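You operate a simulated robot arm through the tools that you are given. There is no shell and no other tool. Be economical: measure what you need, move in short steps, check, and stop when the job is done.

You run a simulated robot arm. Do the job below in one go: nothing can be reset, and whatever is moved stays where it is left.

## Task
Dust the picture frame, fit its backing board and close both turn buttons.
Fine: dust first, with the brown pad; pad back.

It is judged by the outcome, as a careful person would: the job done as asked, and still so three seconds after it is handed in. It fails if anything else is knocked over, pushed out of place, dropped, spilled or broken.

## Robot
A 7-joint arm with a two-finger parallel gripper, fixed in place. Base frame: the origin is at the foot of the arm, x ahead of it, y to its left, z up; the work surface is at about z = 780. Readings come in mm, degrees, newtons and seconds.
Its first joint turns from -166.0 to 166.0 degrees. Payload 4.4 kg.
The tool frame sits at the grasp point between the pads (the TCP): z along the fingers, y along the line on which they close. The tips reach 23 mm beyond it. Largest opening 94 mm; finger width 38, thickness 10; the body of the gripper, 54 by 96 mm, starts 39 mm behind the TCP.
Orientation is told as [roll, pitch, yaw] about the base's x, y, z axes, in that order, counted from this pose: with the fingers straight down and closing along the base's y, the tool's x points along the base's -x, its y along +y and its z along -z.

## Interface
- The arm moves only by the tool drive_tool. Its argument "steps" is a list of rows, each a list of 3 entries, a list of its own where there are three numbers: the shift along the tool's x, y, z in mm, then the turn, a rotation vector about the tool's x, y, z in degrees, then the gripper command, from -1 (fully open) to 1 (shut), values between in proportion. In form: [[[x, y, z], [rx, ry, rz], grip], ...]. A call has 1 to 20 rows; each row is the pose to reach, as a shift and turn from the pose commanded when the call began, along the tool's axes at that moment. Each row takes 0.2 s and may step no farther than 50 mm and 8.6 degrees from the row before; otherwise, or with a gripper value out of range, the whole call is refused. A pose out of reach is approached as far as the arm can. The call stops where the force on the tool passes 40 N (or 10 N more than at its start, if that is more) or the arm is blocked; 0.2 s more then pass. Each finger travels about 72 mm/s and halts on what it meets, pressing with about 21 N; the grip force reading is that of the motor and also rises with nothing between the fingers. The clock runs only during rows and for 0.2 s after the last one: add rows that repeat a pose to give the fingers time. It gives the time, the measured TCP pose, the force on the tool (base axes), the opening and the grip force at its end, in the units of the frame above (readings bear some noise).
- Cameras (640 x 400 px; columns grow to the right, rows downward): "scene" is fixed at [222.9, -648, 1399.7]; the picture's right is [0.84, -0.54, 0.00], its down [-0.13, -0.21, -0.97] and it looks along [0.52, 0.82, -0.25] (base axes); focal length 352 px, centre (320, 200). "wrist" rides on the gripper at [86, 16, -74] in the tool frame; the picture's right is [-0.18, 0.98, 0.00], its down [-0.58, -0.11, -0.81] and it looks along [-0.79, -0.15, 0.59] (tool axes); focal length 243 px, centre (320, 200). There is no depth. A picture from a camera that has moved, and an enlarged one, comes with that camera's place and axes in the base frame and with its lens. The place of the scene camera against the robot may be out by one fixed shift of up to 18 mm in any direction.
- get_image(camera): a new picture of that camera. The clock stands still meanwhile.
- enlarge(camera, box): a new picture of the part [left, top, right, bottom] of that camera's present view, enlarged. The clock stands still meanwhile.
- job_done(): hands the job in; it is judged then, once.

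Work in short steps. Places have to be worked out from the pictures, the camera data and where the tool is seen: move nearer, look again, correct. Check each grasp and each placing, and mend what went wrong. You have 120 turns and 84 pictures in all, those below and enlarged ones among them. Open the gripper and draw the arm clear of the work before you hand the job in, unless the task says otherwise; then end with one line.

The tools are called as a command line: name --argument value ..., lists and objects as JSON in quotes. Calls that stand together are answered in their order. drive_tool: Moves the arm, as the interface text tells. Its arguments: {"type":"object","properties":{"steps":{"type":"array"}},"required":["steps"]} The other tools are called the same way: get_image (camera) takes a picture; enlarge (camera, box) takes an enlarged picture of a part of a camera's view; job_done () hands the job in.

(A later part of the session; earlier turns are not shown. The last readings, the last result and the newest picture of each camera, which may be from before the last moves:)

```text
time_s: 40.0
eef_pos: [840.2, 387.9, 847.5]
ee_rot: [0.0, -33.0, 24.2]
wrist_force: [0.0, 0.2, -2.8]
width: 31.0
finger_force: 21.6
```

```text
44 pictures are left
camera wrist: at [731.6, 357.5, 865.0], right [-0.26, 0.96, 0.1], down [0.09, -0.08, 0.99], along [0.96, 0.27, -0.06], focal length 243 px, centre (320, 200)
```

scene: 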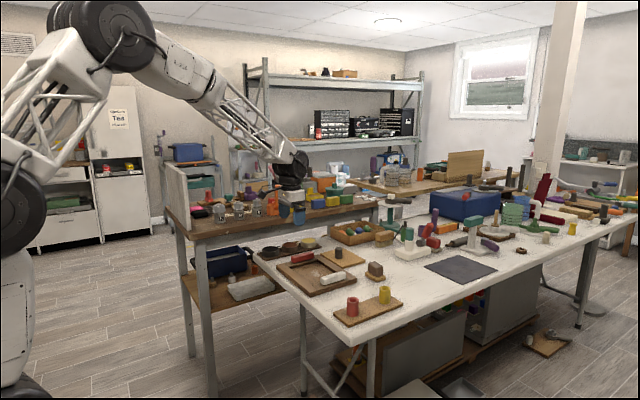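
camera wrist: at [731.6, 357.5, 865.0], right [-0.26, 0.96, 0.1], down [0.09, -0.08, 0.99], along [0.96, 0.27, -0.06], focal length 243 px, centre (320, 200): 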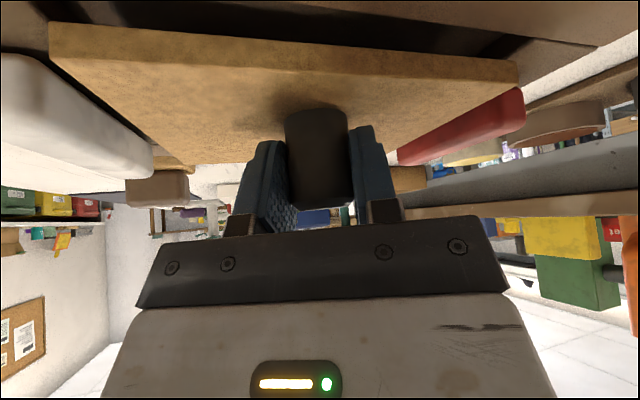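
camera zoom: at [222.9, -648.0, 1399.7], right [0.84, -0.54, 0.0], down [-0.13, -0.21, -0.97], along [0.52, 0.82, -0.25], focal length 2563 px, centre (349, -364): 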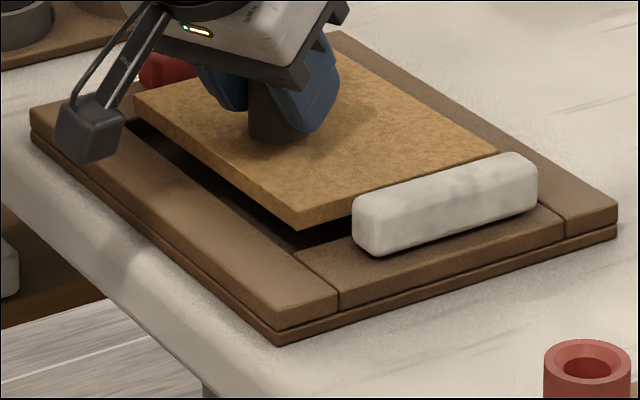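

The clearances look tighter in y than I estimated. I zoom in on both ends of the board before lowering.

enlarge --camera "scene" --box '[280, 252, 312, 272]'

enlarge --camera "scene" --box '[300, 270, 332, 290]'

enlarge --camera "wrist" --box '[400, 0, 640, 150]'

```text
16.00 times, centred on (296, 262) of scene
camera zoom: at [222.9, -648.0, 1399.7], right [0.84, -0.54, 0.0], down [-0.13, -0.21, -0.97], along [0.52, 0.82, -0.25], focal length 5638 px, centre (704, -792)
```

zoom: 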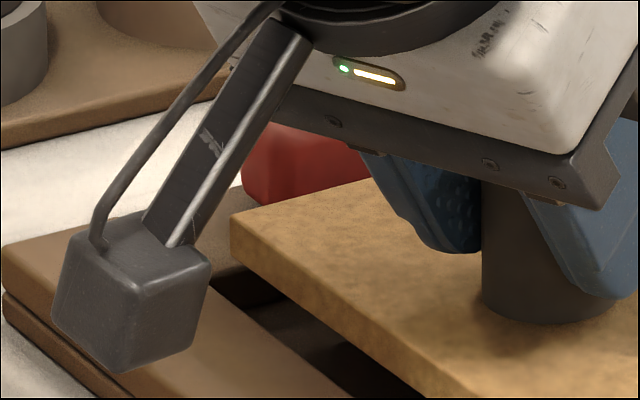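

```text
16.00 times, centred on (316, 280) of scene
camera zoom: at [222.9, -648.0, 1399.7], right [0.84, -0.54, 0.0], down [-0.13, -0.21, -0.97], along [0.52, 0.82, -0.25], focal length 5638 px, centre (384, -1080)
```

zoom: 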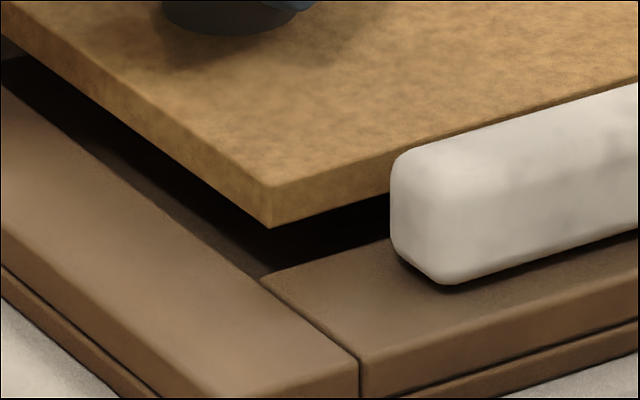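

```text
2.67 times, centred on (520, 75) of wrist
camera zoom: at [731.6, 357.5, 865.0], right [-0.26, 0.96, 0.1], down [0.09, -0.08, 0.99], along [0.96, 0.27, -0.06], focal length 647 px, centre (-213, 533)
```

zoom: 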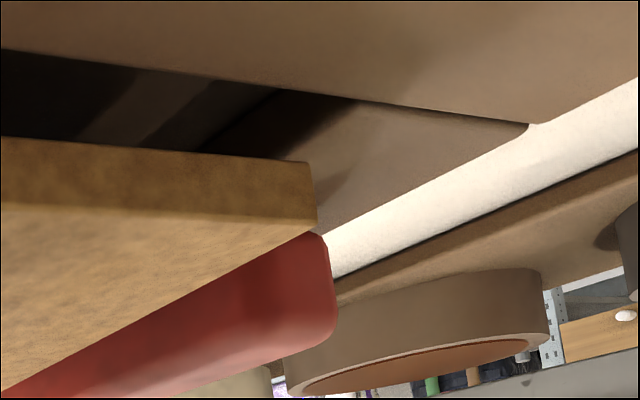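

In the wrist view the board's +y end overlaps the red button's rail by about 13 mm. I raise the board clear and measure the opening's corners unobstructed.

drive_tool --steps '[[[-20, 0, -30.8], [0, 0, 0], 1], [[-40, 0, -61.6], [0, 0, 0], 1], [[-60, 0, -92.4], [0, 0, 0], 1], [[-80, 0, -123.2], [0, 0, 0], 1], [[-80, 0, -123.2], [0, 0, 0], 1]]'

enlarge --camera "scene" --box '[276, 250, 316, 275]'

enlarge --camera "scene" --box '[310, 256, 350, 281]'

get_image --camera "wrist"

```text
time_s: 41.2
eef_pos: [839.6, 386.0, 993.1]
ee_rot: [-0.1, -33.0, 24.3]
wrist_force: [-0.4, 0.7, -1.5]
width: 31.0
finger_force: 21.0
```

```text
16.00 times, centred on (296, 262) of scene
camera zoom: at [222.9, -648.0, 1399.7], right [0.84, -0.54, 0.0], down [-0.13, -0.21, -0.97], along [0.52, 0.82, -0.25], focal length 5638 px, centre (704, -800)
```

zoom: 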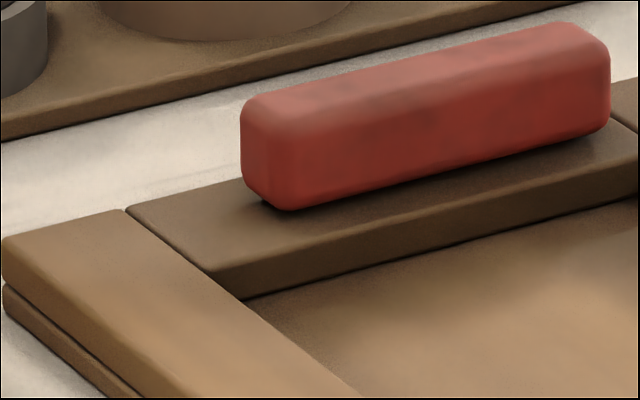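

```text
16.00 times, centred on (330, 268) of scene
camera zoom: at [222.9, -648.0, 1399.7], right [0.84, -0.54, 0.0], down [-0.13, -0.21, -0.97], along [0.52, 0.82, -0.25], focal length 5638 px, centre (160, -896)
```

zoom: 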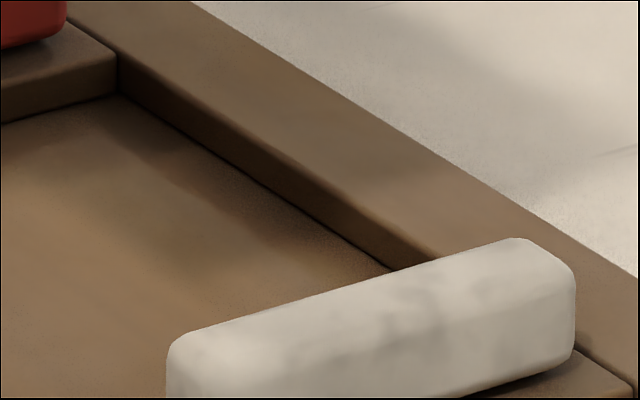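

```text
38 pictures are left
camera wrist: at [730.4, 355.0, 1008.1], right [-0.26, 0.96, 0.1], down [0.09, -0.08, 0.99], along [0.96, 0.27, -0.06], focal length 243 px, centre (320, 200)
```

wrist: 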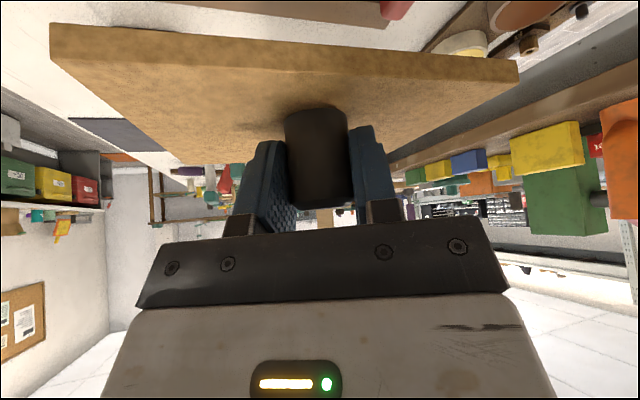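

The opening measures about 170 × 128 and the board about 163 × 120, so there is about 3.5 mm to spare each side. I shift the board by about (−2.5, −8), lower to just above the rails and compare again.

drive_tool --steps '[[[24.7, -6.3, 27.8], [0, 0, 0], 1], [[44.7, -6.3, 58.6], [0, 0, 0], 1], [[64.7, -6.3, 89.4], [0, 0, 0], 1], [[79, -6.3, 111.5], [0, 0, 0], 1], [[86.3, -6.3, 122.7], [0, 0, 0], 1], [[86.3, -6.3, 122.7], [0, 0, 0], 1]]'

enlarge --camera "scene" --box '[292, 267, 332, 292]'

enlarge --camera "wrist" --box '[400, 0, 640, 150]'

```text
time_s: 42.6
eef_pos: [839.7, 378.7, 845.5]
ee_rot: [0.1, -33.0, 24.3]
wrist_force: [0.9, -0.8, -1.9]
width: 30.6
finger_force: 21.2
```

```text
16.00 times, centred on (312, 280) of scene
camera zoom: at [222.9, -648.0, 1399.7], right [0.84, -0.54, 0.0], down [-0.13, -0.21, -0.97], along [0.52, 0.82, -0.25], focal length 5638 px, centre (448, -1072)
```

zoom: 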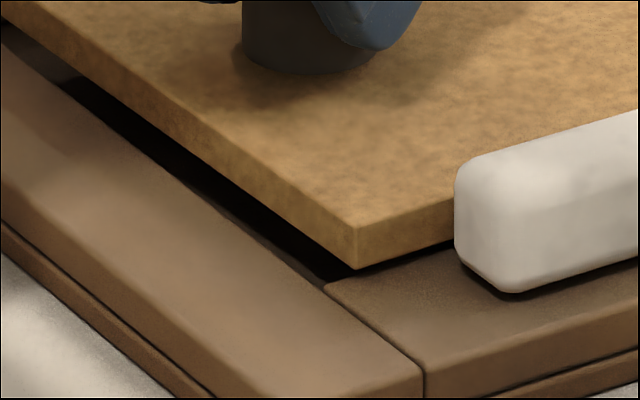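

```text
2.67 times, centred on (520, 75) of wrist
camera zoom: at [730.3, 348.0, 861.5], right [-0.26, 0.96, 0.1], down [0.09, -0.08, 0.99], along [0.96, 0.27, -0.06], focal length 647 px, centre (-213, 533)
```

zoom: 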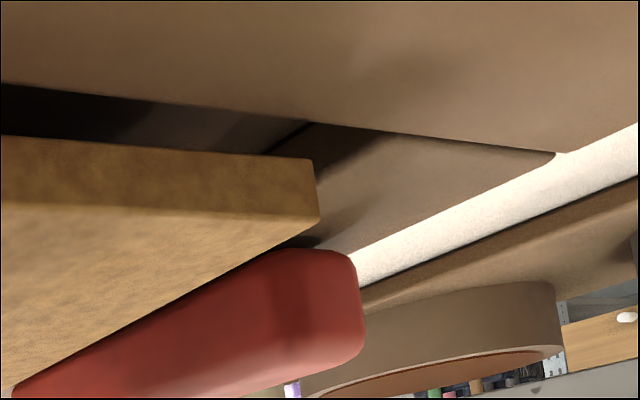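

On closer reading, the black line in the wrist view is the floor seam, not the rail edge. That puts the opening at y 304–474 and the board now at about 301.5–464.5, so I move +4.5 mm in y, then lower gently watching the force.

drive_tool --steps '[[[-0.8, 2.5, 0.5], [0, 0, 0], 1], [[-0.8, 4.5, 0.5], [0, 0, 0], 1], [[0.2, 4.5, 2.1], [0, 0, 0], 1], [[0.2, 4.5, 2.1], [0, 0, 0], 1]]'

enlarge --camera "scene" --box '[292, 267, 332, 292]'

enlarge --camera "scene" --box '[276, 250, 316, 275]'

```text
time_s: 43.6
eef_pos: [837.3, 384.1, 842.3]
ee_rot: [0.0, -33.0, 24.2]
wrist_force: [0.5, 0.4, -1.7]
width: 30.9
finger_force: 21.1
```

```text
16.00 times, centred on (312, 280) of scene
camera zoom: at [222.9, -648.0, 1399.7], right [0.84, -0.54, 0.0], down [-0.13, -0.21, -0.97], along [0.52, 0.82, -0.25], focal length 5638 px, centre (448, -1072)
```

zoom: 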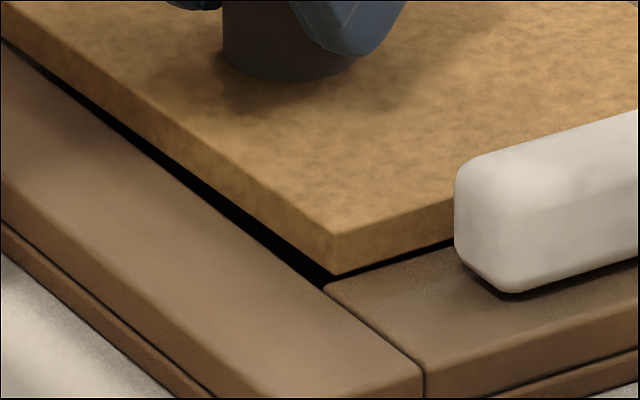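

```text
16.00 times, centred on (296, 262) of scene
camera zoom: at [222.9, -648.0, 1399.7], right [0.84, -0.54, 0.0], down [-0.13, -0.21, -0.97], along [0.52, 0.82, -0.25], focal length 5638 px, centre (704, -800)
```

zoom: 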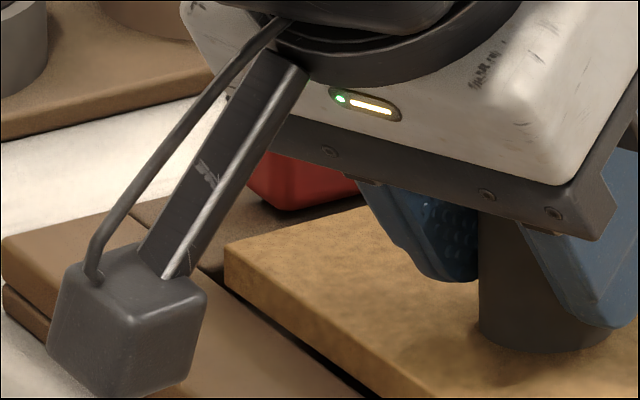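

Low-y gap about 3, high-y gap about 6, and the low-x gap shrinks from 4.5 to about 0 towards the red end, so the board is turned about 1.8°. I rotate it by −1.8° and shift (+2, +2).

drive_tool --steps '[[[-1.6, 0.6, 0], [0.5, 0, 0.75], 1], [[-2.8, 1.3, 0.7], [0.98, 0, 1.51], 1], [[-2.3, 1.3, 1.5], [0.98, 0, 1.51], 1], [[-2.3, 1.3, 1.5], [0.98, 0, 1.51], 1]]'

enlarge --camera "scene" --box '[284, 255, 332, 285]'

```text
time_s: 44.6
eef_pos: [837.8, 388.1, 843.4]
ee_rot: [0.0, -33.0, 22.5]
wrist_force: [-0.1, -0.5, -1.7]
width: 30.6
finger_force: 21.3
```

```text
13.33 times, centred on (308, 270) of scene
camera zoom: at [222.9, -648.0, 1399.7], right [0.84, -0.54, 0.0], down [-0.13, -0.21, -0.97], along [0.52, 0.82, -0.25], focal length 4698 px, centre (480, -733)
```

zoom: 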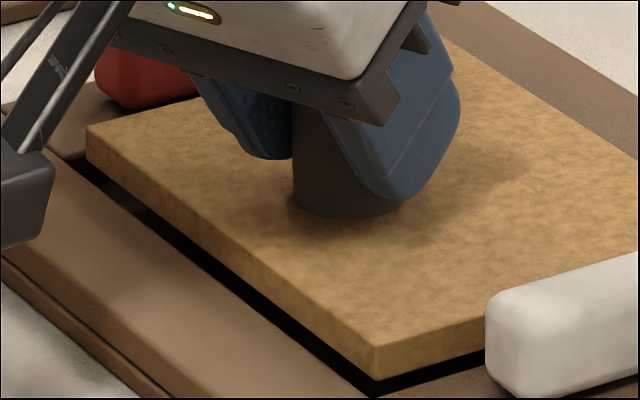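

Now nearly parallel with clearance all round. I lower in small steps, watching the force.

drive_tool --steps '[[[1.1, -1, 1.7], [0, 0, 0], 1], [[2.2, -1, 3.4], [0, 0, 0], 1], [[3.3, -1, 5], [0, 0, 0], 1], [[4.4, -1, 6.7], [0, 0, 0], 1], [[4.4, -1, 6.7], [0, 0, 0], 1]]'

enlarge --camera "scene" --box '[276, 252, 340, 292]'

```text
time_s: 45.8
eef_pos: [838.0, 386.2, 834.5]
ee_rot: [0.0, -33.0, 22.5]
wrist_force: [0.1, -0.3, -1.3]
width: 30.8
finger_force: 21.4
```

```text
10.00 times, centred on (308, 272) of scene
camera zoom: at [222.9, -648.0, 1399.7], right [0.84, -0.54, 0.0], down [-0.13, -0.21, -0.97], along [0.52, 0.82, -0.25], focal length 3524 px, centre (440, -520)
```

zoom: 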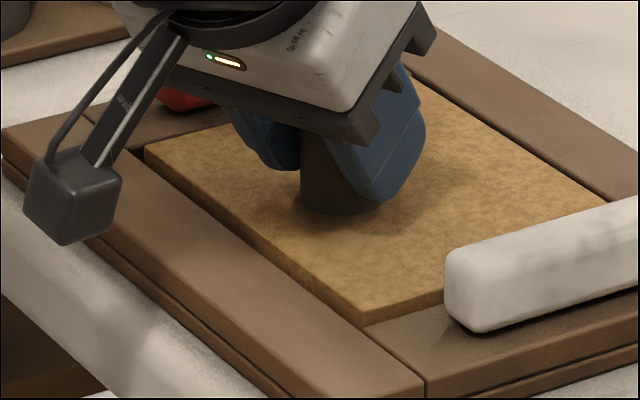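

The board has entered the opening without force. I continue down to the floor.

drive_tool --steps '[[[0.8, 0, 1.25], [0, 0, 0], 1], [[1.6, 0, 2.5], [0, 0, 0], 1], [[1.6, 0, 2.5], [0, 0, 0], 1]]'

drive_tool --steps '[[[0.8, 0, 1.25], [0, 0, 0], 1], [[0.8, 0, 1.25], [0, 0, 0], 1]]'

drive_tool --steps '[[[0.5, 0, 0.84], [0, 0, 0], 1], [[0.5, 0, 0.84], [0, 0, 0], 1]]'

```text
time_s: 46.6
eef_pos: [838.4, 385.6, 832.0]
ee_rot: [-0.1, -33.0, 22.4]
wrist_force: [-0.3, 0.6, -0.6]
width: 30.4
finger_force: 20.6
```

```text
time_s: 47.2
eef_pos: [839.0, 386.3, 831.4]
ee_rot: [0.0, -33.0, 22.5]
wrist_force: [-0.5, 0.5, -2.0]
width: 30.6
finger_force: 21.0
```

```text
time_s: 47.8
eef_pos: [838.9, 387.5, 830.3]
ee_rot: [0.0, -33.0, 22.4]
wrist_force: [0.7, -0.8, 2.6]
width: 30.4
finger_force: 21.1
```

Light contact begins at about 830; one more small step.

drive_tool --steps '[[[0.5, 0, 0.84], [0, 0, 0], 1], [[0.5, 0, 0.84], [0, 0, 0], 1]]'

enlarge --camera "scene" --box '[276, 252, 340, 292]'

```text
time_s: 48.4
eef_pos: [839.2, 386.6, 830.4]
ee_rot: [0.0, -33.2, 22.5]
wrist_force: [-6.0, 1.2, 22.4]
width: 30.5
finger_force: 21.3
```

```text
10.00 times, centred on (308, 272) of scene
camera zoom: at [222.9, -648.0, 1399.7], right [0.84, -0.54, 0.0], down [-0.13, -0.21, -0.97], along [0.52, 0.82, -0.25], focal length 3524 px, centre (440, -520)
```

zoom: 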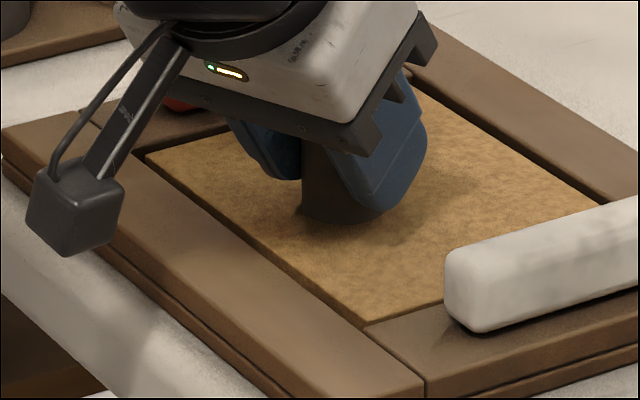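

The board is down and flush inside the rails. I ease off, open and rise straight up.

drive_tool --steps '[[[-0.6, 0, -0.9], [0, 0, 0], 1], [[-0.6, 0, -0.9], [0, 0, 0], 0], [[-0.6, 0, -0.9], [0, 0, 0], -1], [[-0.6, 0, -0.9], [0, 0, 0], -1], [[-0.6, 0, -0.9], [0, 0, 0], -1], [[-11, 0, -17], [0, 0, 0], -1], [[-30, 0, -46], [0, 0, 0], -1], [[-50, 0, -77], [0, 0, 0], -1], [[-70, 0, -108], [0, 0, 0], -1], [[-90, 0, -138], [0, 0, 0], -1], [[-90, 0, -138], [0, 0, 0], -1]]'

enlarge --camera "scene" --box '[268, 240, 364, 300]'

```text
time_s: 50.8
eef_pos: [842.5, 388.5, 993.1]
ee_rot: [0.0, -33.0, 22.6]
wrist_force: [0.7, 0.2, -0.4]
width: 93.9
finger_force: 0.0
```

```text
6.67 times, centred on (316, 270) of scene
camera zoom: at [222.9, -648.0, 1399.7], right [0.84, -0.54, 0.0], down [-0.13, -0.21, -0.97], along [0.52, 0.82, -0.25], focal length 2349 px, centre (347, -267)
```

zoom: 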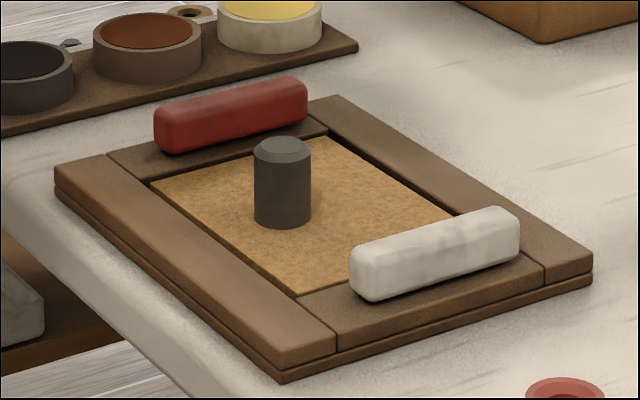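

The board is fitted. Next I go upright and back to view both turn buttons from above.

drive_tool --steps '[[[12.8, 8, -14.8], [0, 6.6, 0], -1], [[25.6, 16, -29.5], [0, 13.2, 0], -1], [[38.4, 24, -44.3], [0, 19.8, 0], -1], [[51.2, 32, -59], [0, 26.4, 0], -1], [[63.9, 40.4, -73.8], [0, 33, 0], -1], [[63.9, 40.4, -73.8], [0, 33, 0], -1]]'

drive_tool --steps '[[[0, 0, 0], [0, 0, 7.5], -1], [[0, 0, 0], [0, 0, 15], -1], [[0, 0, 0], [0, 0, 22.5], -1], [[0, 0, 0], [0, 0, 22.5], -1]]'

enlarge --camera "wrist" --box '[200, 0, 480, 175]'

```text
time_s: 52.2
eef_pos: [736.1, 388.5, 1020.9]
ee_rot: [0.0, 0.2, 22.4]
wrist_force: [0.3, 0.7, -0.7]
width: 94.0
finger_force: 0.0
```

```text
time_s: 53.2
eef_pos: [736.6, 387.4, 1020.9]
ee_rot: [0.0, -0.1, -0.1]
wrist_force: [-0.2, 0.1, -0.8]
width: 93.8
finger_force: 0.0
```

```text
2.29 times, centred on (340, 88) of wrist
camera zoom: at [651.0, 404.8, 1096.1], right [0.19, 0.98, 0.0], down [0.58, -0.11, 0.81], along [0.79, -0.15, -0.59], focal length 555 px, centre (274, 457)
```

zoom: 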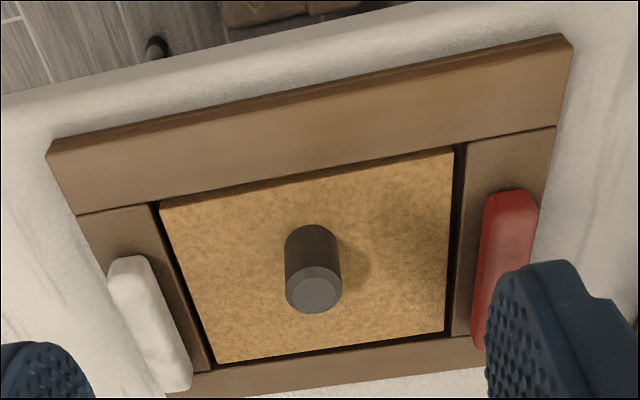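

Both buttons are about 100 × 24 mm, lying along x: white centred near (871, 285), red near (870, 496). They should pivot on the rails' middles, so I go over the white one.

drive_tool --steps '[[[-26.9, -20.5, 20], [0, 0, 0], -1], [[-53.8, -41, 40], [0, 0, 0], -1], [[-80.6, -61.4, 60], [0, 0, 0], -1], [[-107.5, -82, 85], [0, 0, 0], -1], [[-134.4, -102.4, 112], [0, 0, 0], -1], [[-134.4, -102.4, 112], [0, 0, 0], -1]]'

get_image --camera "wrist"

enlarge --camera "scene" --box '[280, 225, 376, 285]'

```text
time_s: 54.6
eef_pos: [871.4, 288.0, 904.8]
ee_rot: [0.0, -0.1, 0.0]
wrist_force: [-0.3, 0.0, -0.6]
width: 94.0
finger_force: 0.0
```

```text
28 pictures are left
camera wrist: at [784.7, 304.8, 980.4], right [0.18, 0.98, 0.0], down [0.58, -0.11, 0.81], along [0.79, -0.15, -0.59], focal length 243 px, centre (320, 200)
```

wrist: 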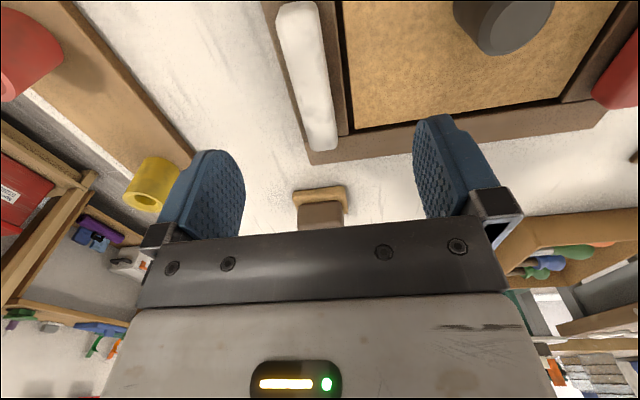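

```text
6.67 times, centred on (328, 255) of scene
camera zoom: at [222.9, -648.0, 1399.7], right [0.84, -0.54, 0.0], down [-0.13, -0.21, -0.97], along [0.52, 0.82, -0.25], focal length 2349 px, centre (267, -167)
```

zoom: 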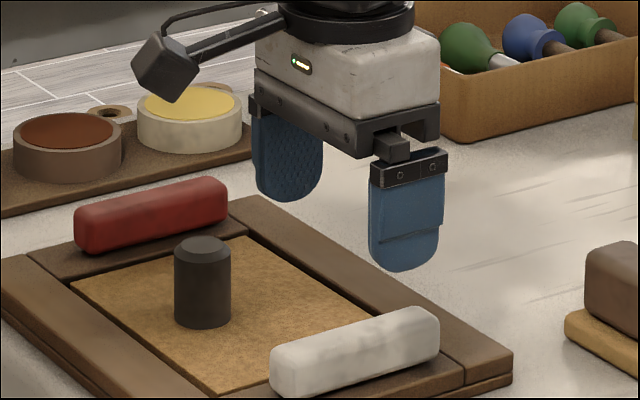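

The white button spans about x 826–926 with its −y face at y about 271. I will shut the fingers, come down outside it near its low-x end, and turn it by swinging the finger flat about its centre.

drive_tool --steps '[[[14, -17, 0], [0, 0, 0], 1], [[28, -34, 0], [0, 0, 0], 1], [[28, -34, 0], [0, 0, 0], 1], [[28, -34, 20], [0, 0, 0], 1], [[28, -34, 45], [0, 0, 0], 1], [[28, -34, 65], [0, 0, 0], 1], [[28, -34, 76], [0, 0, 0], 1], [[28, -34, 76], [0, 0, 0], 1]]'

enlarge --camera "scene" --box '[280, 240, 376, 300]'

```text
time_s: 56.4
eef_pos: [843.3, 252.0, 831.2]
ee_rot: [0.1, 0.0, 0.0]
wrist_force: [-0.7, 0.6, 0.5]
width: 0.2
finger_force: 20.7
```

```text
6.67 times, centred on (328, 270) of scene
camera zoom: at [222.9, -648.0, 1399.7], right [0.84, -0.54, 0.0], down [-0.13, -0.21, -0.97], along [0.52, 0.82, -0.25], focal length 2349 px, centre (267, -267)
```

zoom: 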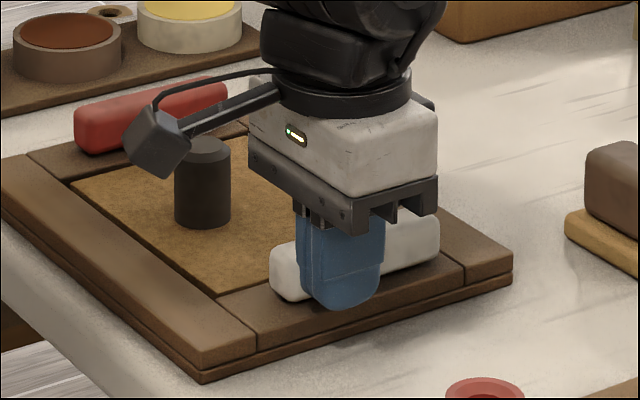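

The finger is correctly outside the low-x end. I make contact and swing the first 24° about (873, 283), watching the force.

drive_tool --steps '[[[0, 5, 2], [0, 0, 0], 1], [[0, 8.5, 2], [0, 0, 0], 1], [[1.5, 10.7, 2], [0, 0, 4], 1], [[3.1, 12.9, 2], [0, 0, 8], 1], [[4.1, 15.2, 2], [0, 0, 12], 1], [[5.2, 17.6, 2], [0, 0, 16], 1], [[5.9, 20.1, 2], [0, 0, 20], 1], [[6.7, 22.6, 2], [0, 0, 24], 1]]'

enlarge --camera "scene" --box '[280, 240, 376, 300]'

```text
time_s: 58.2
eef_pos: [836.9, 275.2, 830.4]
ee_rot: [0.0, -0.1, -24.0]
wrist_force: [0.0, -1.2, -1.8]
width: 0.0
finger_force: 21.1
```

```text
6.67 times, centred on (328, 270) of scene
camera zoom: at [222.9, -648.0, 1399.7], right [0.84, -0.54, 0.0], down [-0.13, -0.21, -0.97], along [0.52, 0.82, -0.25], focal length 2349 px, centre (267, -267)
```

zoom: 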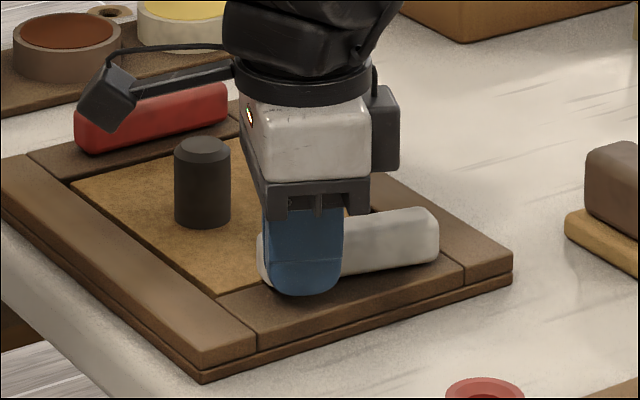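

The high-x end hardly moved while the low-x end swung in, so the pivot seems to be near the high-x end. I check with the wrist camera.

get_image --camera "wrist"

enlarge --camera "scene" --box '[312, 262, 360, 292]'

```text
24 pictures are left
camera wrist: at [764.4, 325.9, 906.0], right [0.57, 0.82, 0.0], down [0.49, -0.34, 0.81], along [0.66, -0.46, -0.59], focal length 243 px, centre (320, 200)
```

wrist: 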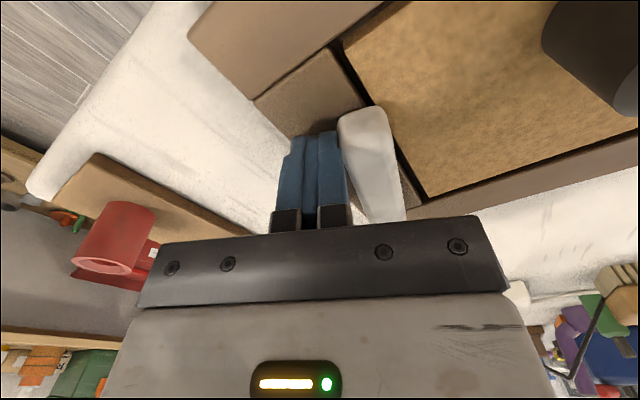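

```text
13.33 times, centred on (336, 277) of scene
camera zoom: at [222.9, -648.0, 1399.7], right [0.84, -0.54, 0.0], down [-0.13, -0.21, -0.97], along [0.52, 0.82, -0.25], focal length 4698 px, centre (107, -827)
```

zoom: 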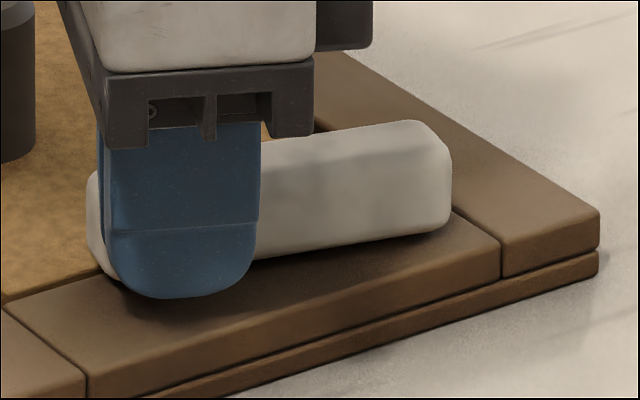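

The button has turned about 14° about a pivot near (912, 283), with force staying near zero. I swing on to about 64° about that pivot, keeping the finger flat on its trailing face.

drive_tool --steps '[[[-3, 8, 0], [0, 0, 0], 1], [[-5.4, 15.6, 0], [0, 0, 0], 1], [[-4.2, 20, 0], [0, 0, 4], 1], [[-3, 24.2, 0], [0, 0, 8], 1], [[-2.3, 28.6, 0], [0, 0, 12], 1], [[-1.7, 33, 0], [0, 0, 16], 1], [[-1.7, 37.5, 0], [0, 0, 20], 1], [[-1.7, 42, 0], [0, 0, 24], 1], [[-2.3, 46.4, 0], [0, 0, 28], 1], [[-2.9, 50.8, 0], [0, 0, 32], 1], [[-4.1, 55.1, 0], [0, 0, 36], 1], [[-5.3, 59.4, 0], [0, 0, 40], 1]]'

enlarge --camera "scene" --box '[280, 240, 376, 300]'

get_image --camera "wrist"

```text
time_s: 60.8
eef_pos: [864.5, 326.8, 830.1]
ee_rot: [0.0, 0.0, -64.2]
wrist_force: [-3.2, -4.3, -0.3]
width: 0.1
finger_force: 21.2
```

```text
6.67 times, centred on (328, 270) of scene
camera zoom: at [222.9, -648.0, 1399.7], right [0.84, -0.54, 0.0], down [-0.13, -0.21, -0.97], along [0.52, 0.82, -0.25], focal length 2349 px, centre (267, -267)
```

zoom: 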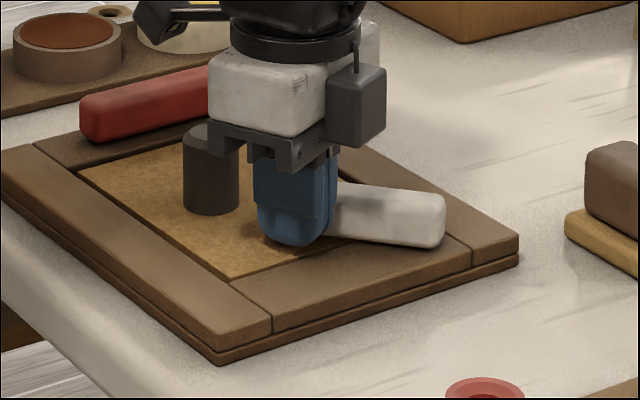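

```text
21 pictures are left
camera wrist: at [842.8, 412.0, 904.6], right [0.96, 0.26, 0.0], down [0.16, -0.57, 0.81], along [0.21, -0.78, -0.59], focal length 243 px, centre (320, 200)
```

wrist: 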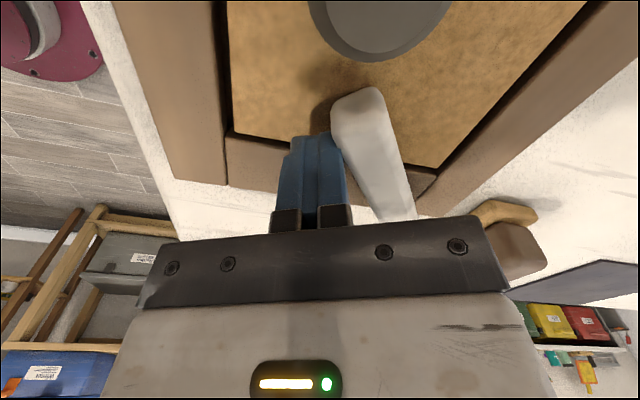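

The white button is at about 51°, but the whole frame has crept about 14 mm in +x and +y, because the pivot is stiff and the frame is light. I stop pushing, back off and rise; then I will grip the button right over its pivot, which also lets me draw the frame back.

drive_tool --steps '[[[0, -6, 0], [0, 0, 0], 1], [[0, -6, -20], [0, 0, 0], 1], [[0, -6, -50], [0, 0, -4], 1], [[0, -6, -90], [0, 0, -8], 0], [[0, -6, -130], [0, 0, -13], -1], [[0, -6, -150], [0, 0, -13], -1], [[0, -6, -150], [0, 0, -13], -1]]'

get_image --camera "wrist"

enlarge --camera "scene" --box '[272, 244, 368, 304]'

```text
time_s: 62.4
eef_pos: [858.8, 322.4, 980.6]
ee_rot: [0.0, 0.0, -51.0]
wrist_force: [0.0, -0.7, -0.7]
width: 94.3
finger_force: 0.1
```

```text
20 pictures are left
camera wrist: at [817.7, 400.8, 1055.2], right [0.88, 0.48, 0.0], down [0.28, -0.52, 0.81], along [0.38, -0.71, -0.59], focal length 243 px, centre (320, 200)
```

wrist: 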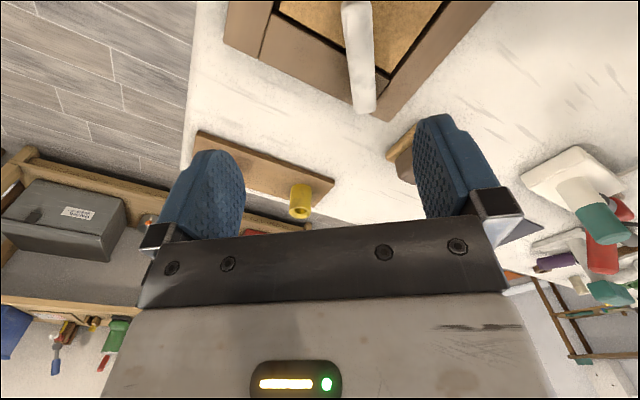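

```text
6.67 times, centred on (320, 274) of scene
camera zoom: at [222.9, -648.0, 1399.7], right [0.84, -0.54, 0.0], down [-0.13, -0.21, -0.97], along [0.52, 0.82, -0.25], focal length 2349 px, centre (320, -293)
```

zoom: 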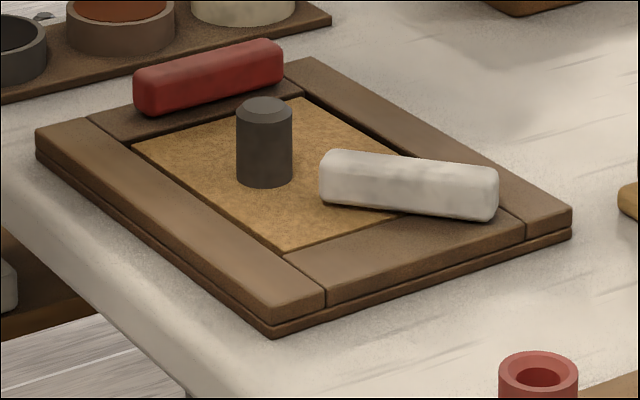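

Now I have it: the pivot sits about 13 mm in from the high-x end, now near (927, 297), with the button at about 50°. I move over the pivot and come down with the fingers astride the button.

drive_tool --steps '[[[-21, 12, 20], [0, 0, 0], -1], [[-42, 24, 45], [0, 0, 0], -1], [[-62.6, 37, 75], [0, 0, 0], -1], [[-62.6, 37, 105], [0, 0, 0], -1], [[-62.6, 37, 125], [0, 0, 0], -1], [[-62.6, 37, 125], [0, 0, 0], -1]]'

get_image --camera "wrist"

```text
time_s: 63.8
eef_pos: [927.5, 300.1, 857.5]
ee_rot: [0.1, 0.0, -51.0]
wrist_force: [0.1, -0.1, 0.2]
width: 94.0
finger_force: 0.1
```

```text
18 pictures are left
camera wrist: at [886.3, 377.4, 932.4], right [0.88, 0.48, 0.0], down [0.28, -0.52, 0.81], along [0.38, -0.71, -0.59], focal length 243 px, centre (320, 200)
```

wrist: 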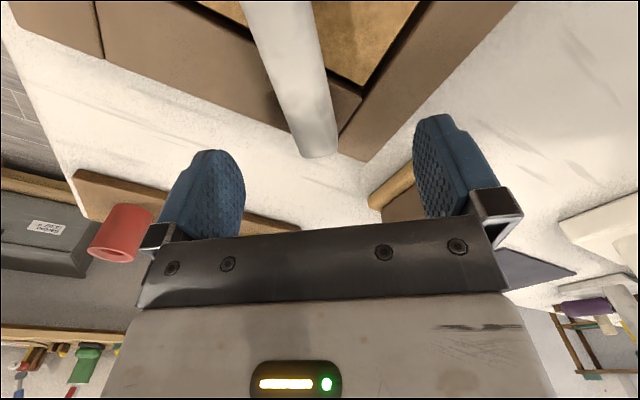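

The axis is at 51.5°, and the pivot is a few mm off my TCP. I correct by (−4.6, −3.1) in the tool frame, lower to z about 829, and close.

drive_tool --steps '[[[-4.6, -3.1, 5], [0, 0, 0], -1], [[-4.6, -3.1, 18], [0, 0, 0], -1], [[-4.6, -3.1, 26], [0, 0, 0], -1], [[-4.6, -3.1, 28], [0, 0, 0], -1], [[-4.6, -3.1, 28], [0, 0, 0], 0.4], [[-4.6, -3.1, 28], [0, 0, 0], 0.4], [[-4.6, -3.1, 28], [0, 0, 0], 1], [[-4.6, -3.1, 28], [0, 0, 0], 1], [[-4.6, -3.1, 28], [0, 0, 0], 1]]'

enlarge --camera "scene" --box '[272, 244, 368, 304]'

```text
time_s: 65.8
eef_pos: [928.9, 293.9, 828.3]
ee_rot: [0.0, 0.1, -50.9]
wrist_force: [-4.1, -3.6, 1.1]
width: 25.0
finger_force: 21.1
```

```text
6.67 times, centred on (320, 274) of scene
camera zoom: at [222.9, -648.0, 1399.7], right [0.84, -0.54, 0.0], down [-0.13, -0.21, -0.97], along [0.52, 0.82, -0.25], focal length 2349 px, centre (320, -293)
```

zoom: 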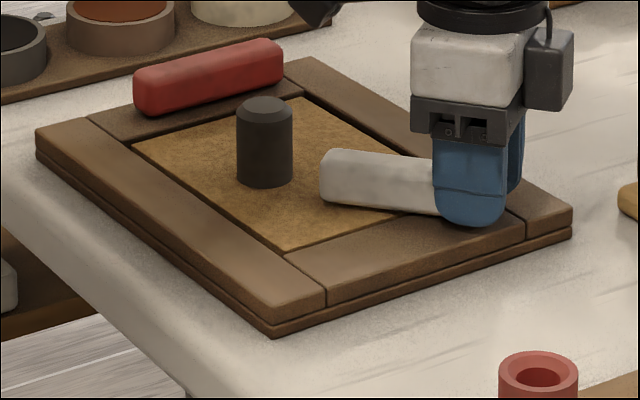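

It is gripped (25 mm) over the pivot. I rotate in place the remaining 38°, slowly.

drive_tool --steps '[[[0, 0, 0], [0, 0, 3], 1], [[0, 0, 0], [0, 0, 6], 1], [[0, 0, 0], [0, 0, 9], 1], [[0, 0, 0], [0, 0, 12], 1], [[0, 0, 0], [0, 0, 15], 1], [[0, 0, 0], [0, 0, 18], 1], [[0, 0, 0], [0, 0, 21], 1], [[0, 0, 0], [0, 0, 24], 1], [[0, 0, 0], [0, 0, 27], 1], [[0, 0, 0], [0, 0, 30], 1], [[0, 0, 0], [0, 0, 33], 1], [[0, 0, 0], [0, 0, 36], 1], [[0, 0, 0], [0, 0, 38], 1]]'

enlarge --camera "scene" --box '[272, 244, 368, 304]'

```text
time_s: 68.6
eef_pos: [928.9, 290.4, 827.5]
ee_rot: [-0.1, 0.0, -89.0]
wrist_force: [-3.3, -1.9, -3.9]
width: 37.6
finger_force: 21.2
```

```text
6.67 times, centred on (320, 274) of scene
camera zoom: at [222.9, -648.0, 1399.7], right [0.84, -0.54, 0.0], down [-0.13, -0.21, -0.97], along [0.52, 0.82, -0.25], focal length 2349 px, centre (320, -293)
```

zoom: 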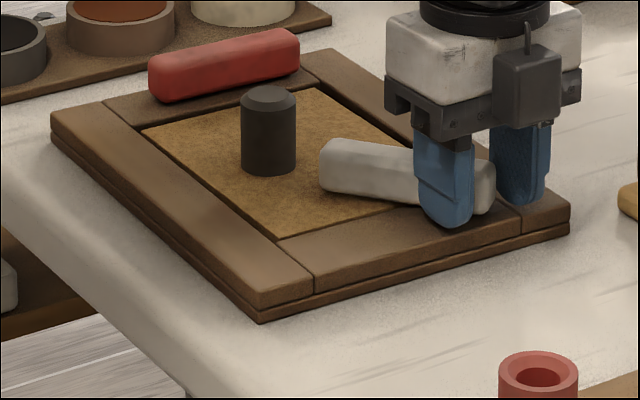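

The fingers slipped round the button and turned the frame a little instead: the pivot is stiffer than the frame's hold on the table. I release, rise and look; the better method is to press down on the button's free end, which holds the frame, and drag it round.

drive_tool --steps '[[[0, 0, 0], [0, 0, 0], -1], [[0, 0, 0], [0, 0, 0], -1], [[0, 0, 0], [0, 0, 0], -1], [[0, 0, -20], [0, 0, -5], -1], [[0, 20, -60], [0, 0, -13], -1], [[0, 20, -100], [0, 0, -21], -1], [[0, 20, -140], [0, 0, -29], -1], [[0, 20, -160], [0, 0, -37], -1], [[0, 20, -160], [0, 0, -45], -1], [[0, 20, -160], [0, 0, -53], -1], [[0, 20, -160], [0, 0, -61], -1], [[0, 20, -160], [0, 0, -69], -1], [[0, 20, -160], [0, 0, -77], -1], [[0, 20, -160], [0, 0, -85], -1], [[0, 20, -160], [0, 0, -89], -1]]'

drive_tool --steps '[[[40, 25, 0], [0, 0, 0], -1], [[80, 50, 0], [0, 0, 0], -1], [[120, 75, 0], [0, 0, 0], -1], [[160, 100, 0], [0, 0, 0], -1], [[200, 100, -10], [0, 0, 0], -1], [[200, 100, -30], [0, 0, 0], -1], [[200, 100, -30], [0, 0, 0], -1]]'

enlarge --camera "wrist" --box '[200, 0, 480, 175]'

```text
time_s: 71.8
eef_pos: [948.6, 292.4, 987.1]
ee_rot: [0.0, 0.0, 0.1]
wrist_force: [-1.0, -0.9, 0.8]
width: 93.8
finger_force: 0.0
```

```text
time_s: 73.4
eef_pos: [747.2, 394.4, 1014.6]
ee_rot: [0.0, 0.0, 0.0]
wrist_force: [0.2, -0.5, 0.3]
width: 93.9
finger_force: 0.1
```

```text
2.29 times, centred on (340, 88) of wrist
camera zoom: at [661.7, 411.6, 1091.4], right [0.18, 0.98, 0.0], down [0.58, -0.11, 0.81], along [0.79, -0.15, -0.59], focal length 555 px, centre (274, 457)
```

zoom: 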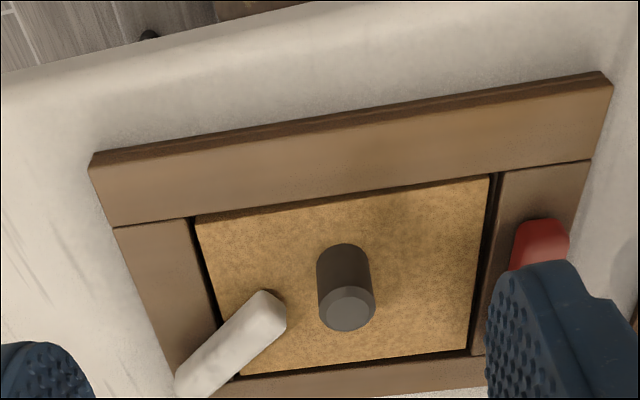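

The frame is now about (22, 24) mm and 2° clockwise off its original place, with the white button at about 47° relative to it. I first draw the frame back by gripping the knob (now near (868, 415)) with the fingers closing along x.

drive_tool --steps '[[[-11, 2, 0], [0, 0, 8.2], -1], [[-22, 4, 0], [0, 0, 16.4], -1], [[-33, 6, 0], [0, 0, 24.6], -1], [[-44, 8, 0], [0, 0, 32.8], -1], [[-55, 10, 10], [0, 0, 41], -1], [[-66, 12, 20], [0, 0, 49.2], -1], [[-77, 14, 40], [0, 0, 57.4], -1], [[-88, 16, 60], [0, 0, 65.6], -1], [[-99, 18, 75], [0, 0, 73.8], -1], [[-110, 20, 90], [0, 0, 82], -1], [[-120.8, 21, 110], [0, 0, 90], -1], [[-120.8, 21, 110], [0, 0, 90], -1]]'

get_image --camera "wrist"

```text
time_s: 76.0
eef_pos: [868.3, 414.9, 907.4]
ee_rot: [0.0, 0.1, -90.1]
wrist_force: [-0.5, 1.1, -0.1]
width: 94.0
finger_force: 0.1
```

```text
14 pictures are left
camera wrist: at [885.5, 503.2, 981.8], right [0.98, -0.19, 0.0], down [-0.11, -0.58, 0.81], along [-0.15, -0.79, -0.59], focal length 243 px, centre (320, 200)
```

wrist: 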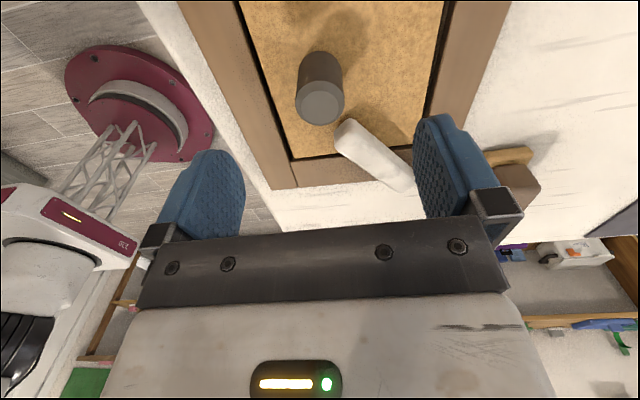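

The knob is centred under the hand. I lower and grip it.

drive_tool --steps '[[[0, 0, 25], [0, 0, 0], -1], [[0, 0, 50], [0, 0, 0], -1], [[0, 0, 70], [0, 0, 0], -1], [[0, 0, 80], [0, 0, 0], -1], [[0, 0, 80], [0, 0, 0], 0.2], [[0, 0, 80], [0, 0, 0], 1], [[0, 0, 80], [0, 0, 0], 1], [[0, 0, 80], [0, 0, 0], 1], [[0, 0, 80], [0, 0, 0], 1]]'

drive_tool --steps '[[[-2.5, -2.5, 0], [0, 0, 0], 1], [[-5, -5, 0], [0, 0, 0], 1], [[-7.5, -7, 0], [0, 0, -0.5], 1], [[-10, -9.5, 0], [0, 0, -1], 1], [[-12.5, -12, 0], [0, 0, -1.5], 1], [[-15, -14, 0], [0, 0, -2], 1], [[-17.5, -16.5, 0], [0, 0, -2], 1], [[-20, -19, 0], [0, 0, -2], 1], [[-22.5, -21, 0], [0, 0, -2], 1], [[-25, -23, 0], [0, 0, -2], 1], [[-27.5, -25, 0], [0, 0, -2], 1], [[-27.5, -25, 0], [0, 0, -2], 1]]'

enlarge --camera "scene" --box '[268, 240, 364, 300]'

```text
time_s: 78.0
eef_pos: [869.4, 414.9, 827.4]
ee_rot: [0.0, 0.0, -90.1]
wrist_force: [1.1, -0.5, -0.1]
width: 30.2
finger_force: 21.1
```

```text
time_s: 80.6
eef_pos: [843.5, 387.5, 827.9]
ee_rot: [0.2, 0.0, -87.9]
wrist_force: [6.4, 10.8, 14.8]
width: 30.4
finger_force: 21.2
```

```text
6.67 times, centred on (316, 270) of scene
camera zoom: at [222.9, -648.0, 1399.7], right [0.84, -0.54, 0.0], down [-0.13, -0.21, -0.97], along [0.52, 0.82, -0.25], focal length 2349 px, centre (347, -267)
```

zoom: 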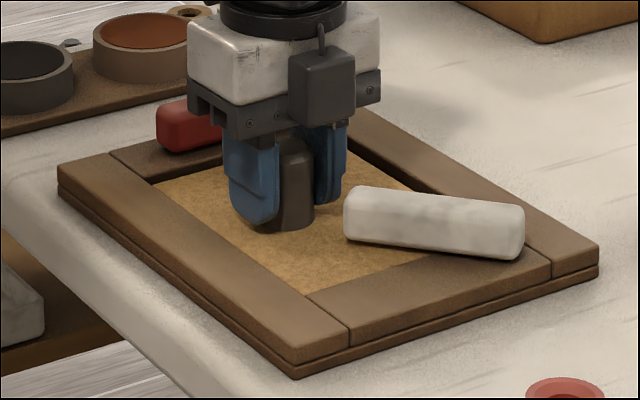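

The frame is nearly back: about (7, 3) mm off and slightly counter-clockwise. I draw it a further 5 mm in −x, then relax to re-centre the board and release.

drive_tool --steps '[[[0, -2.5, 0], [0, 0, 0], 1], [[0, -5, 0], [0, 0, 0], 1], [[0, -5, 0], [0, 0, 0], 1], [[1.5, -3.5, 0], [0, 0, 0], 1], [[3, -2, 0], [0, 0, 0], 1], [[3, -2, 0], [0, 0, 0], 1]]'

drive_tool --steps '[[[0, 0, 0], [0, 0, 0], 0.2], [[0, 0, 0], [0, 0, 0], -0.6], [[0, 0, 0], [0, 0, 0], -0.6], [[0, 0, -20], [0, 0, 0], -0.6], [[0, 0, -45], [0, 0, 0], -0.6], [[0, 0, -80], [0, 0, 0], -0.6], [[0, 0, -80], [0, 0, 0], -0.6]]'

enlarge --camera "wrist" --box '[240, 40, 480, 190]'

```text
time_s: 82.0
eef_pos: [842.3, 389.5, 828.2]
ee_rot: [0.0, 0.0, -88.0]
wrist_force: [-7.5, -3.2, 16.9]
width: 30.1
finger_force: 21.1
```

```text
time_s: 83.6
eef_pos: [844.7, 388.0, 907.7]
ee_rot: [-0.1, 0.0, -88.0]
wrist_force: [0.4, 0.3, 0.6]
width: 75.4
finger_force: 0.1
```

```text
2.67 times, centred on (360, 115) of wrist
camera zoom: at [856.6, 475.9, 983.1], right [0.99, -0.15, 0.0], down [-0.09, -0.58, 0.81], along [-0.12, -0.8, -0.59], focal length 647 px, centre (213, 427)
```

zoom: 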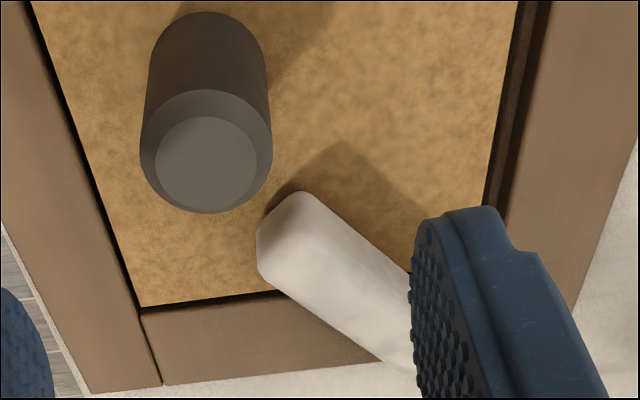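

The frame is back; the button is at about 53° and the pivot at about (912, 284), its original place. I shut the fingers, turn them in line with the button and go above its free half at (870, 340).

drive_tool --steps '[[[-10, 5, 0], [0, 0, -7], 1], [[-20, 10, 0], [0, 0, -14], 1], [[-30, 15, 0], [0, 0, -21], 1], [[-40, 20, 0], [0, 0, -28], 1], [[-48.9, 24, 0], [0, 0, -35], 1], [[-48.9, 24, 30], [0, 0, -35], 1], [[-48.9, 24, 55], [0, 0, -35], 1], [[-48.9, 24, 58], [0, 0, -35], 1], [[-48.9, 24, 58], [0, 0, -35], 1]]'

enlarge --camera "scene" --box '[280, 240, 376, 300]'

```text
time_s: 85.6
eef_pos: [867.7, 340.6, 850.7]
ee_rot: [0.1, 0.1, -53.1]
wrist_force: [-1.1, -3.8, 12.2]
width: 0.0
finger_force: 21.1
```

```text
6.67 times, centred on (328, 270) of scene
camera zoom: at [222.9, -648.0, 1399.7], right [0.84, -0.54, 0.0], down [-0.13, -0.21, -0.97], along [0.52, 0.82, -0.25], focal length 2349 px, centre (267, -267)
```

zoom: 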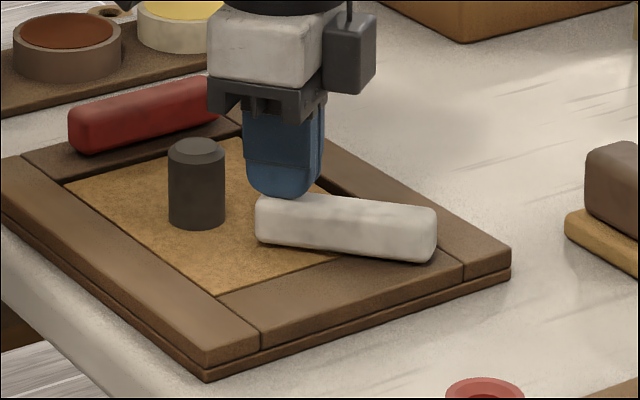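

I am already touching the button's top (12 N down) and the frame sits at its original place. I press about 1 mm more and drag it round the pivot by 16°.

drive_tool --steps '[[[0, 0, 1], [0, 0, 0], 1], [[0, 2.5, 1], [0, 0, 2], 1], [[-0.2, 5, 1], [0, 0, 4], 1], [[-0.4, 7.4, 1], [0, 0, 6], 1], [[-0.7, 9.9, 1], [0, 0, 8], 1], [[-1.1, 12.4, 1], [0, 0, 10], 1], [[-1.6, 14.8, 1], [0, 0, 12], 1], [[-2.1, 17.2, 1], [0, 0, 14], 1], [[-2.8, 19.6, 1], [0, 0, 16], 1]]'

enlarge --camera "scene" --box '[280, 240, 376, 300]'

```text
time_s: 86.6
eef_pos: [873.4, 344.2, 849.2]
ee_rot: [0.1, 0.1, -58.4]
wrist_force: [-0.6, -0.2, 2.0]
width: 0.0
finger_force: 21.2
stopped in row 4: the force on the tool passed its limit (the readings are from after the stop); the commanded pose is now the measured one
```

```text
6.67 times, centred on (328, 270) of scene
camera zoom: at [222.9, -648.0, 1399.7], right [0.84, -0.54, 0.0], down [-0.13, -0.21, -0.97], along [0.52, 0.82, -0.25], focal length 2349 px, centre (267, -267)
```

zoom: 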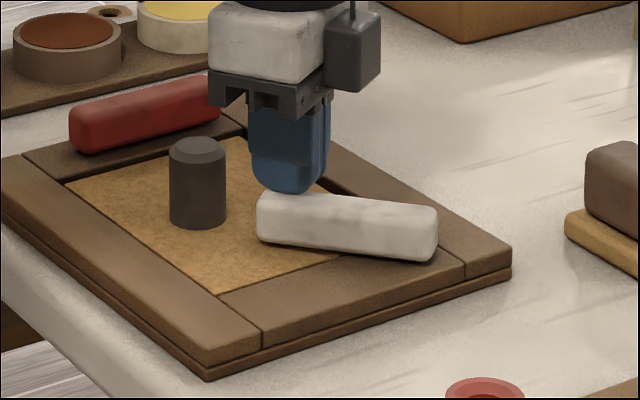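

Dragging from above trips the force limit. The first slow push (12 mm/s) turned the button without moving the frame, while the faster one moved it, so the pivot looks speed-damped: I go back to the trailing side and push very slowly.

drive_tool --steps '[[[0, 0, -15], [0, 0, 0], 1], [[1, -16, -15], [0, 0, 0], 1], [[2.1, -32.1, -15], [0, 0, 0], 1], [[2.1, -32.1, 5], [0, 0, 0], 1], [[2.1, -32.1, 20], [0, 0, 0], 1], [[2.1, -32.1, 20], [0, 0, 0], 1]]'

get_image --camera "wrist"

```text
time_s: 88.0
eef_pos: [844.7, 329.9, 830.7]
ee_rot: [0.0, 0.0, -58.3]
wrist_force: [-0.7, -0.6, -0.5]
width: 0.0
finger_force: 21.1
```

```text
9 pictures are left
camera wrist: at [813.4, 412.7, 905.3], right [0.93, 0.36, 0.0], down [0.21, -0.55, 0.81], along [0.29, -0.75, -0.59], focal length 243 px, centre (320, 200)
```

wrist: 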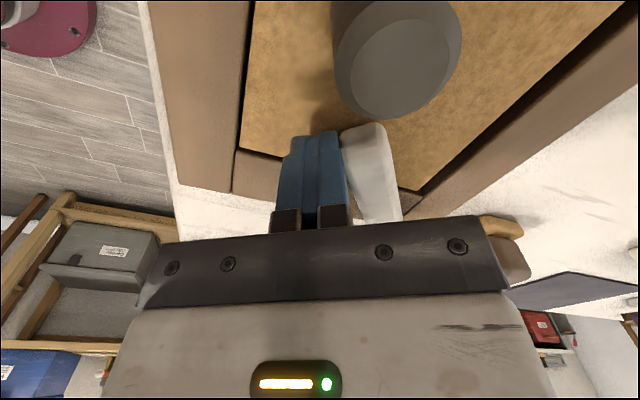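

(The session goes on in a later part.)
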